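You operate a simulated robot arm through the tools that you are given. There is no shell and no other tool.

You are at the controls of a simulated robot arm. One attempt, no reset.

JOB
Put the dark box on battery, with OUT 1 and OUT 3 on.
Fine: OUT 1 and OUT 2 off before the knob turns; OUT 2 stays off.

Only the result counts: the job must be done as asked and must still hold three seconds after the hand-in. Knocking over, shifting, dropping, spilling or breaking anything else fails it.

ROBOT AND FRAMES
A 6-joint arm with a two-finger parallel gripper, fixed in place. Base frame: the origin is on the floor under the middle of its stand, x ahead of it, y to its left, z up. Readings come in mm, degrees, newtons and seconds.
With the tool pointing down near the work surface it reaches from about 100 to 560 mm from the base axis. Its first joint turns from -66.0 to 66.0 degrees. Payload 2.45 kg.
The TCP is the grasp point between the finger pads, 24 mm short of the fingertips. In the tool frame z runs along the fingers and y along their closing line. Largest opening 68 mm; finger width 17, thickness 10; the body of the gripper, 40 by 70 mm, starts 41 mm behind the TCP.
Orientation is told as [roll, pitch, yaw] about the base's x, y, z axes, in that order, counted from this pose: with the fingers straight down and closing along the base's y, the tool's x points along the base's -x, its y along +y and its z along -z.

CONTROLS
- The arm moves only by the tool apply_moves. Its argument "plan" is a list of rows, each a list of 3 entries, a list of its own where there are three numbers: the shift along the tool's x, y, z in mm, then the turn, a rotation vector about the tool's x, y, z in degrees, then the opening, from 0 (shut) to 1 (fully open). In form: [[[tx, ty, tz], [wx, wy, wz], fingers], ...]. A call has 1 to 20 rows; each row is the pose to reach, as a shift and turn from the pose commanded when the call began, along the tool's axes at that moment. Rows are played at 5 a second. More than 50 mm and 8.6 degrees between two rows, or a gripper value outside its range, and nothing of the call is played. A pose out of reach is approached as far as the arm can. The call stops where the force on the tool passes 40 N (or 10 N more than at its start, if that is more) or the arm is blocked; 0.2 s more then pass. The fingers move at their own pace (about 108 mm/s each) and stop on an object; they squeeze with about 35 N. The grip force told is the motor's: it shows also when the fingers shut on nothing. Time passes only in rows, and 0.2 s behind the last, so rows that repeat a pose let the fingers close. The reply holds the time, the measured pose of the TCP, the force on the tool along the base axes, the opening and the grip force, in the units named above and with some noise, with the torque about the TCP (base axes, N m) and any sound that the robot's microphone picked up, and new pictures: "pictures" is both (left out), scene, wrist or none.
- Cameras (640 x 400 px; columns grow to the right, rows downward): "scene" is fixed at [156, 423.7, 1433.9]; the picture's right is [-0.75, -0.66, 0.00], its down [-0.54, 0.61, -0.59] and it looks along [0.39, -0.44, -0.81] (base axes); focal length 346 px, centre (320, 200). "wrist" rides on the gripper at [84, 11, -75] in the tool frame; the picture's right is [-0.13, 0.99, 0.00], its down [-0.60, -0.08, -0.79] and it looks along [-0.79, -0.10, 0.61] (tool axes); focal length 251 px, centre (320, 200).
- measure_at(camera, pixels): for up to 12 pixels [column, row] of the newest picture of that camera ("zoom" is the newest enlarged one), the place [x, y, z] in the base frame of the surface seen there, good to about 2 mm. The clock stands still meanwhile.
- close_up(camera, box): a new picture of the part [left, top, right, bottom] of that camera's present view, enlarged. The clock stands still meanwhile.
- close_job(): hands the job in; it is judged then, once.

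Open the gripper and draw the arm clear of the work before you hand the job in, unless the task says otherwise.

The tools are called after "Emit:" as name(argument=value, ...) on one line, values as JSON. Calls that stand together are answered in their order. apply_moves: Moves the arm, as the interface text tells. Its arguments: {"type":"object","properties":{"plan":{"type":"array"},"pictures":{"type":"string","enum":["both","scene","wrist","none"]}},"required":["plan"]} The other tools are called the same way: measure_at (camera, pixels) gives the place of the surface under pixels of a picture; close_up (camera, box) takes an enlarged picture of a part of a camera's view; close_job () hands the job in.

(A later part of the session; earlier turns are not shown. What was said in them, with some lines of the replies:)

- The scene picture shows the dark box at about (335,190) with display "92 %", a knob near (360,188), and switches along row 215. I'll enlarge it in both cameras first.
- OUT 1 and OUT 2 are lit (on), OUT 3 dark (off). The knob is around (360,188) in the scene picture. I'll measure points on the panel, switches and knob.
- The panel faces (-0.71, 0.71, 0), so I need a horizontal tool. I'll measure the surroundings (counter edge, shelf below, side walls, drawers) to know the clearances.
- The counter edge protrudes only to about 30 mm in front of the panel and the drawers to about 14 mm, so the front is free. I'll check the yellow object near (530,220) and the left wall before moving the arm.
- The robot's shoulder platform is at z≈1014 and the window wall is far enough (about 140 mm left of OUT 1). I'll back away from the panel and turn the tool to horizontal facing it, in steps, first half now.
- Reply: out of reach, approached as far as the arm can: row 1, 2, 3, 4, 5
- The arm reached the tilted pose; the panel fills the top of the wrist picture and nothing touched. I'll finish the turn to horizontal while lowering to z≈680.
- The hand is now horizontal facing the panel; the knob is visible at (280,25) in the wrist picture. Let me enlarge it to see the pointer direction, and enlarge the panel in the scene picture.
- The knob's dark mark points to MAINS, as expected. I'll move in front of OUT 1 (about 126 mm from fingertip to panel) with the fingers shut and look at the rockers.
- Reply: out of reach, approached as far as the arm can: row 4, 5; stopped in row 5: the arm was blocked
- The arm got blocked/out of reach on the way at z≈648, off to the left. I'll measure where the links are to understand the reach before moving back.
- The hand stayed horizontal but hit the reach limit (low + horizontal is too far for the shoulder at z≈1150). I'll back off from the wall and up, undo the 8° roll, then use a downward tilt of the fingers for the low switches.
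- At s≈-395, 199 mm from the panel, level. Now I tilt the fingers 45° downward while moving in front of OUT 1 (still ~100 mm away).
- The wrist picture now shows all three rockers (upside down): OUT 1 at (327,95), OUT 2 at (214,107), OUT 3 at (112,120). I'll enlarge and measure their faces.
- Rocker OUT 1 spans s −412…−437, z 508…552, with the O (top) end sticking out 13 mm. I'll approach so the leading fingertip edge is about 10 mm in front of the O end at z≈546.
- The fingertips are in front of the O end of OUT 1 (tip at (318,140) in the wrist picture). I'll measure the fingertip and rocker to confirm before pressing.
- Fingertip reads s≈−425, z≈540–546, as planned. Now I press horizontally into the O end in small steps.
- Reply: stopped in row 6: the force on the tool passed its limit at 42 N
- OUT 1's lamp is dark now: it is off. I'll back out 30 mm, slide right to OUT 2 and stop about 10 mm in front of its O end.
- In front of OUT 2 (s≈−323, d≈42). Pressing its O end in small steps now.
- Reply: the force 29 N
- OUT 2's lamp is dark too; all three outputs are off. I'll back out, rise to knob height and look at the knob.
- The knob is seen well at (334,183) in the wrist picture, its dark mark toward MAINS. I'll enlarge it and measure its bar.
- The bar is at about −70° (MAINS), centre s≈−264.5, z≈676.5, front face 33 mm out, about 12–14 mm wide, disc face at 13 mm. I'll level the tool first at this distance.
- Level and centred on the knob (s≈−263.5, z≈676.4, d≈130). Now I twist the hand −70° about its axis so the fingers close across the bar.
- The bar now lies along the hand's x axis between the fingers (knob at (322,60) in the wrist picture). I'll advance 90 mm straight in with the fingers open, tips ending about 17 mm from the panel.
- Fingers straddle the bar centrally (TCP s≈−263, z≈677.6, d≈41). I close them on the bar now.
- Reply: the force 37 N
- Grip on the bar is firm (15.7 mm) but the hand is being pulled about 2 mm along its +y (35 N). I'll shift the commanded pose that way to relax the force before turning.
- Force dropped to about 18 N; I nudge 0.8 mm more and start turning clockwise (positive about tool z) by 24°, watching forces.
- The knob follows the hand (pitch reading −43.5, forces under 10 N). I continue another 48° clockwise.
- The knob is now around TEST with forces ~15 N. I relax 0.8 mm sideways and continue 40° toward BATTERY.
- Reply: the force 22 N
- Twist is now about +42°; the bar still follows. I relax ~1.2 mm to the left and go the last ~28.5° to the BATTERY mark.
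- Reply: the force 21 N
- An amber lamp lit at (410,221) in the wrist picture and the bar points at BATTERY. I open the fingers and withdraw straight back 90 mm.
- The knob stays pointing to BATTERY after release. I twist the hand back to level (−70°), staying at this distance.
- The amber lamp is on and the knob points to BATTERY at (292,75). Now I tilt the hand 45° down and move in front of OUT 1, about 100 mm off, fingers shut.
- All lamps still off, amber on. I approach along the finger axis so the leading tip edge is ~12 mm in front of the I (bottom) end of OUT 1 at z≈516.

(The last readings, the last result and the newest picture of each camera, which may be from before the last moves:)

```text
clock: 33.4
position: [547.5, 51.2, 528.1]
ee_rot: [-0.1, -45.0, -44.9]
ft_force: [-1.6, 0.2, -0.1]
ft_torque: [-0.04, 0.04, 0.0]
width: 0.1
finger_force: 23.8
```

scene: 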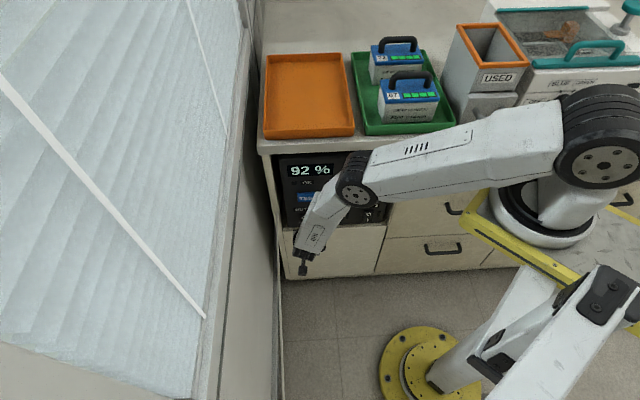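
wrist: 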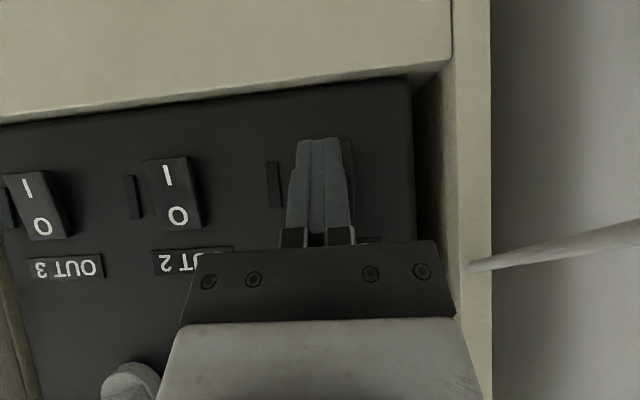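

At s≈−423, d≈48.7, z≈528 the tips cover the I end of OUT 1. I press horizontally in small steps.

Emit:
apply_moves(plan=[[[-4.2, -0.4, 4.2], [0, 0, 0], 0], [[-7.1, -0.4, 7.1], [0, 0, 0], 0], [[-8.5, -0.4, 8.5], [0, 0, 0], 0], [[-9.9, -0.4, 9.9], [0, 0, 0], 0], [[-11.3, -0.4, 11.3], [0, 0, 0], 0], [[-12.4, -0.4, 12.4], [0, 0, 0], 0]], pictures="wrist")

```text
clock: 34.8
position: [558.7, 38.8, 526.9]
ee_rot: [-0.3, -44.9, -44.7]
ft_force: [-4.6, 5.7, 1.4]
ft_torque: [0.03, 0.03, 0.0]
width: 0.1
finger_force: 23.4
```

wrist: 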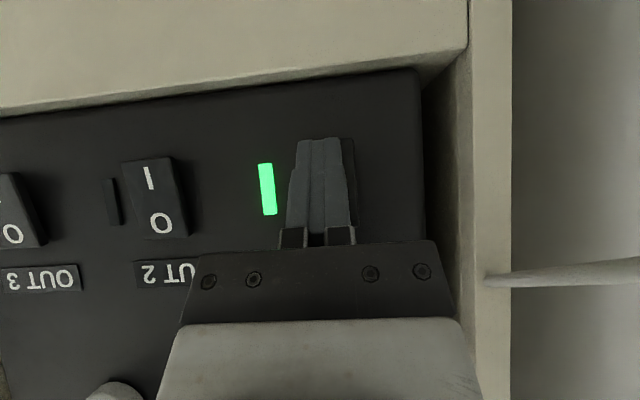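

OUT 1's lamp is green again. I back out, slide right past OUT 2 at a safe distance (tips ~50 mm out) to OUT 3, stopping ~12 mm in front of its I end.

Emit:
apply_moves(plan=[[[14.1, 0, -14.1], [0, 0, 0], 0], [[30.4, 0, -30.4], [0, 0, 0], 0], [[30.4, -40, -30.4], [0, 0, 0], 0], [[30.4, -80, -30.4], [0, 0, 0], 0], [[30.4, -120, -30.4], [0, 0, 0], 0], [[30.4, -160, -30.4], [0, 0, 0], 0], [[30.4, -199.6, -30.4], [0, 0, 0], 0], [[11.3, -199.6, -11.3], [0, 0, 0], 0], [[11.3, -199.6, -11.3], [0, 0, 0], 0]], pictures="both")

```text
clock: 36.8
position: [407.2, -91.4, 526.9]
ee_rot: [-0.1, -45.0, -44.9]
ft_force: [-0.4, -0.7, 0.5]
ft_torque: [0.03, -0.03, -0.01]
width: 0.2
finger_force: 23.8
```

scene: 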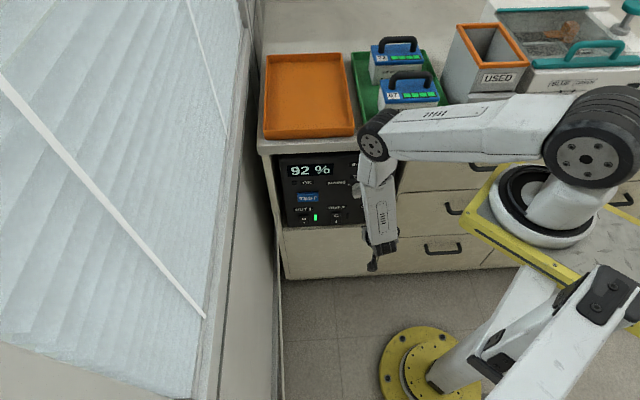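
wrist: 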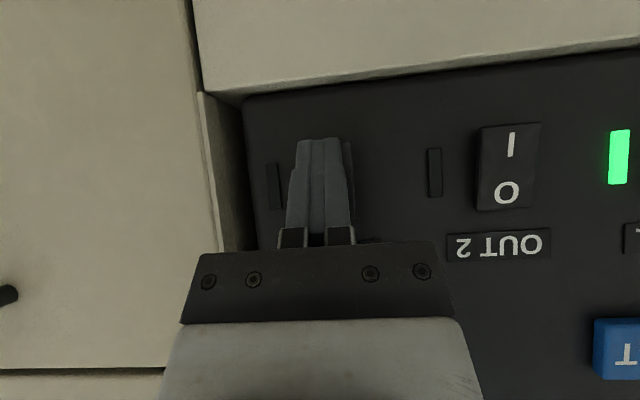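

OUT 1 stays green, OUT 2 dark. I'm in front of OUT 3 (s≈−223, d≈47); pressing its I end in small steps.

Emit:
apply_moves(plan=[[[-4.2, 0.4, 4.2], [0, 0, 0], 0], [[-6.4, 0.4, 6.4], [0, 0, 0], 0], [[-7.8, 0.4, 7.8], [0, 0, 0], 0], [[-9.2, 0.4, 9.2], [0, 0, 0], 0], [[-10.4, 0.4, 10.4], [0, 0, 0], 0], [[-11.3, 0.4, 11.3], [0, 0, 0], 0]], pictures="wrist")

```text
clock: 38.2
position: [417.3, -102.1, 528.0]
ee_rot: [-0.3, -44.9, -44.7]
ft_force: [-3.5, 5.7, 0.7]
ft_torque: [0.08, 0.05, 0.01]
width: 0.1
finger_force: 23.6
```

wrist: 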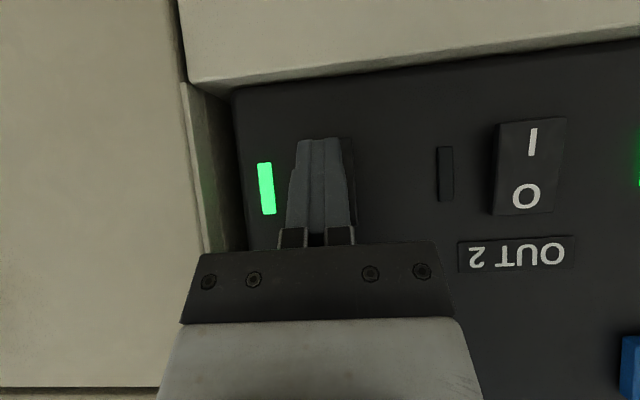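

OUT 3's lamp is green. I back out, rise and open the gripper, then look at the whole panel.

Emit:
apply_moves(plan=[[[14.1, 0, -14.1], [0, 0, 0], 0], [[40, 0, -40], [0, 0, 0], 0], [[63, 0, -63], [0, 0, 0], 0.3], [[84.8, 0, -84.8], [0, 0, 0], 0.6], [[60, 30, -110], [0, 0, 0], 1], [[35.3, 60, -134.3], [0, 0, 0], 1], [[35.3, 60, -134.3], [0, 0, 0], 1]], pictures="both")

```text
clock: 39.8
position: [375.9, 24.6, 598.2]
ee_rot: [-0.2, -45.0, -44.8]
ft_force: [0.4, 0.5, 0.3]
ft_torque: [0.0, 0.04, 0.03]
width: 67.9
finger_force: 0.0
```

scene: 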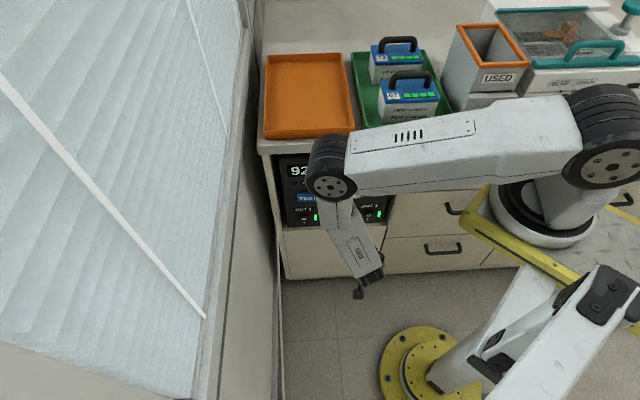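
wrist: 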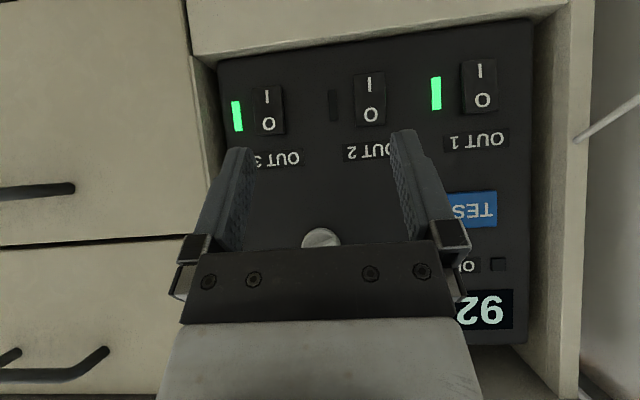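

OUT 1 and OUT 3 green, OUT 2 dark. I rise another 80 mm and back a bit to check the knob and battery lamp, and to be well clear.

Emit:
apply_moves(plan=[[[-14, 0, -24], [0, 0, 0], 1], [[-28, 0, -47], [0, 0, 0], 1], [[-42.6, 0, -70.6], [0, 0, 0], 1], [[-42.6, 0, -70.6], [0, 0, 0], 1]], pictures="both")

Emit:
close_up(camera="wrist", box=[180, 0, 600, 260])

```text
clock: 40.8
position: [362.5, 38.0, 678.0]
ee_rot: [-0.2, -45.0, -44.9]
ft_force: [-0.2, 0.5, 0.4]
ft_torque: [0.0, -0.01, -0.01]
width: 67.8
finger_force: 0.0
```

scene: 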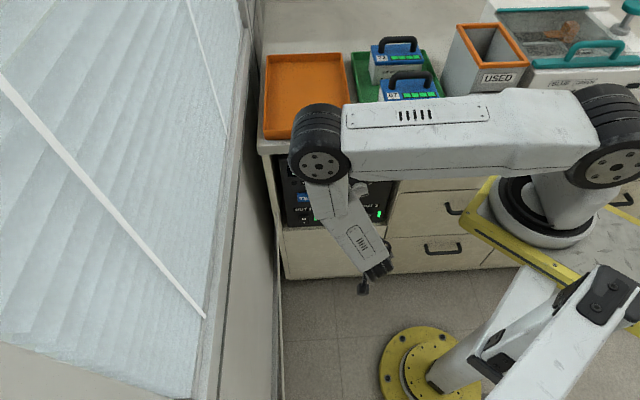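
wrist: 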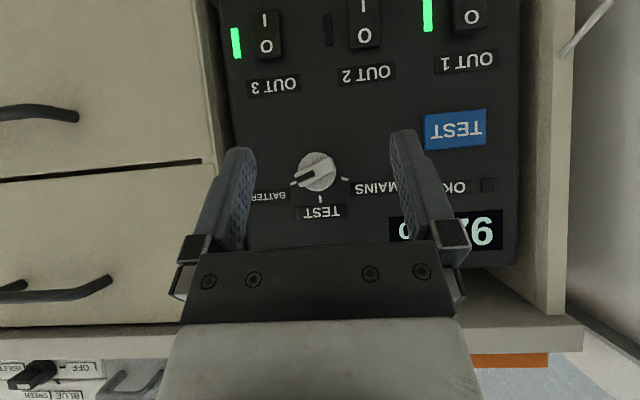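

```text
1.52 times, centred on (390, 130) of wrist
```

zoom: 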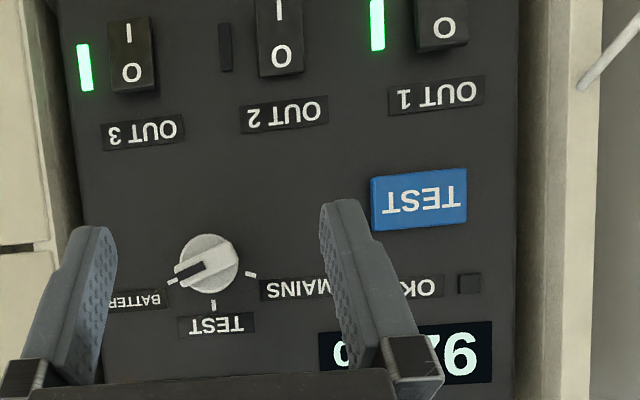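

The knob's mark points at the BATTERY tick and the lamps are as wanted. I move a little further back and up-left to see the amber lamp and let a few seconds pass.

Emit:
apply_moves(plan=[[[-10, 20, -30], [0, 0, 0], 1], [[-20, 40, -60], [0, 0, 0], 1], [[-30, 60, -80], [0, 0, 0], 1], [[-30, 60, -80], [0, 0, 0], 1], [[-30, 60, -80], [0, 0, 0], 1], [[-30, 60, -80], [0, 0, 0], 1], [[-30, 60, -80], [0, 0, 0], 1], [[-30, 60, -80], [0, 0, 0], 1], [[-30, 60, -80], [0, 0, 0], 1], [[-30, 60, -80], [0, 0, 0], 1]], pictures="both")

```text
clock: 43.0
position: [381.4, 106.4, 756.1]
ee_rot: [-0.1, -45.1, -44.9]
ft_force: [0.2, -0.3, 0.2]
ft_torque: [0.04, 0.01, -0.01]
width: 67.9
finger_force: 0.1
```

scene: 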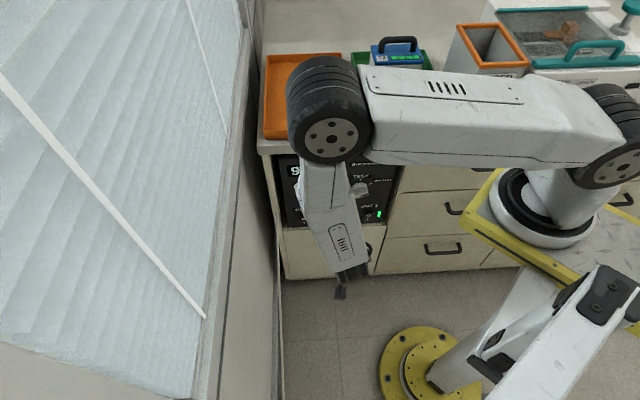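
wrist: 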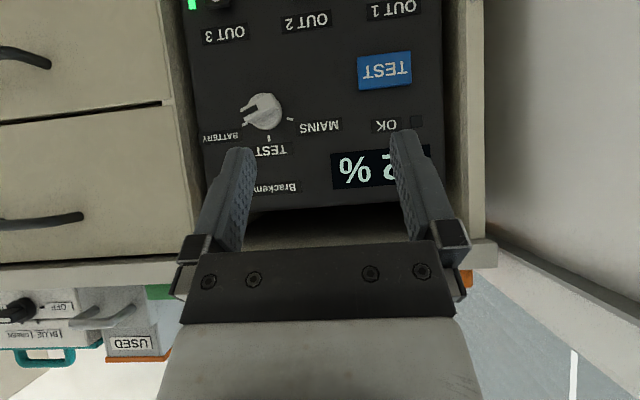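

The amber lamp is behind a finger in the wrist picture; I check it in the scene picture near (380,165).

Emit:
close_up(camera="scene", box=[270, 145, 410, 235])

```text
4.44 times, centred on (340, 190) of scene
```

zoom: 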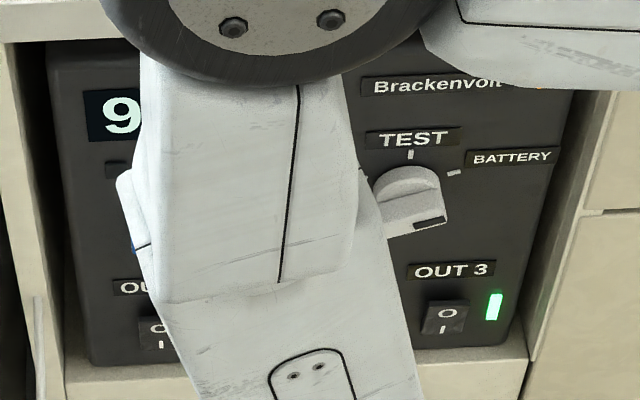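

OUT 3 is green and a bit of amber shows at (540,88). I'll shift the hand to the right so the scene camera can see the whole left side for a last check.

Emit:
apply_moves(plan=[[[0, -30, -10], [0, 0, 0], 1], [[0, -60, -20], [0, 0, 0], 1], [[0, -90, -20], [0, 0, 0], 1], [[0, -120, -20], [0, 0, 0], 1], [[0, -120, -20], [0, 0, 0], 1]], pictures="both")

Emit:
close_up(camera="scene", box=[270, 145, 410, 235])

```text
clock: 44.2
position: [285.4, 31.6, 769.0]
ee_rot: [-0.1, -45.0, -44.9]
ft_force: [0.1, 0.2, -0.1]
ft_torque: [0.01, 0.01, -0.01]
width: 67.9
finger_force: 0.1
```

scene: 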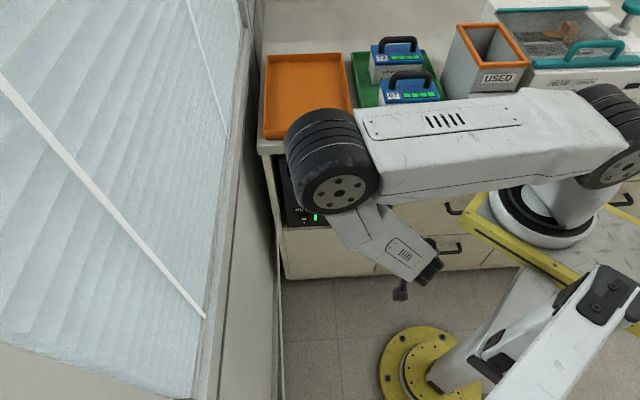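
wrist: 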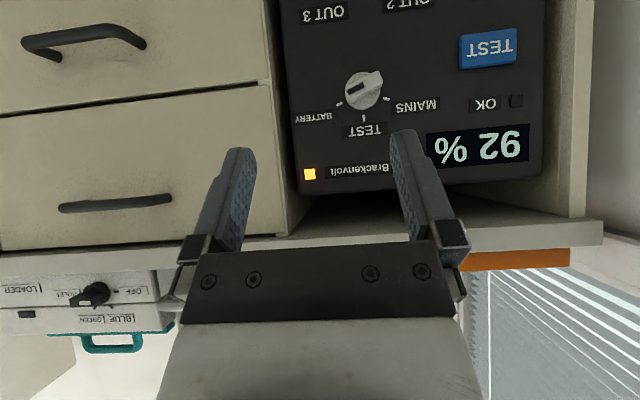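

```text
4.44 times, centred on (340, 190) of scene
```

zoom: 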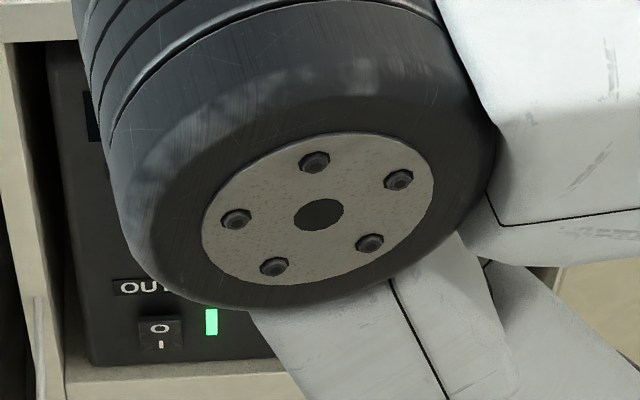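

The wrist picture shows the amber lamp lit at (309,174) and the knob on BATTERY. OUT 1 is green in this scene picture, OUT 3 was green and OUT 2 dark in the last views of them. The gripper is open and well clear, so I hand in.

Emit:
close_job()

```text
The job is handed in.
```

The dark box is on battery with OUT 1 and OUT 3 on and OUT 2 off. I've handed the job in; no verdict has come back yet.

- **Order:** I switched OUT 1 and OUT 2 off first, and OUT 3 was already off. Then I turned the knob from MAINS through TEST to BATTERY. After that I switched OUT 1 and OUT 3 on; OUT 2 was not touched again.
- **Last views:** The knob pointed at BATTERY and the amber lamp was lit. The OUT 1 and OUT 3 lamps were green and OUT 2 was dark. No single last picture showed all three lamps together, so OUT 2 was last seen about 3.5 seconds before hand-in.
- **Blocked move:** Early on, one move toward OUT 1 went out of reach and the arm stopped near the window wall. The force sensor showed nothing and I saw nothing shift, but I can't rule out that the arm touched the wall. I backed off and reached the switches with the fingers tilted down instead.

The gripper is open and the arm is clear of the box.
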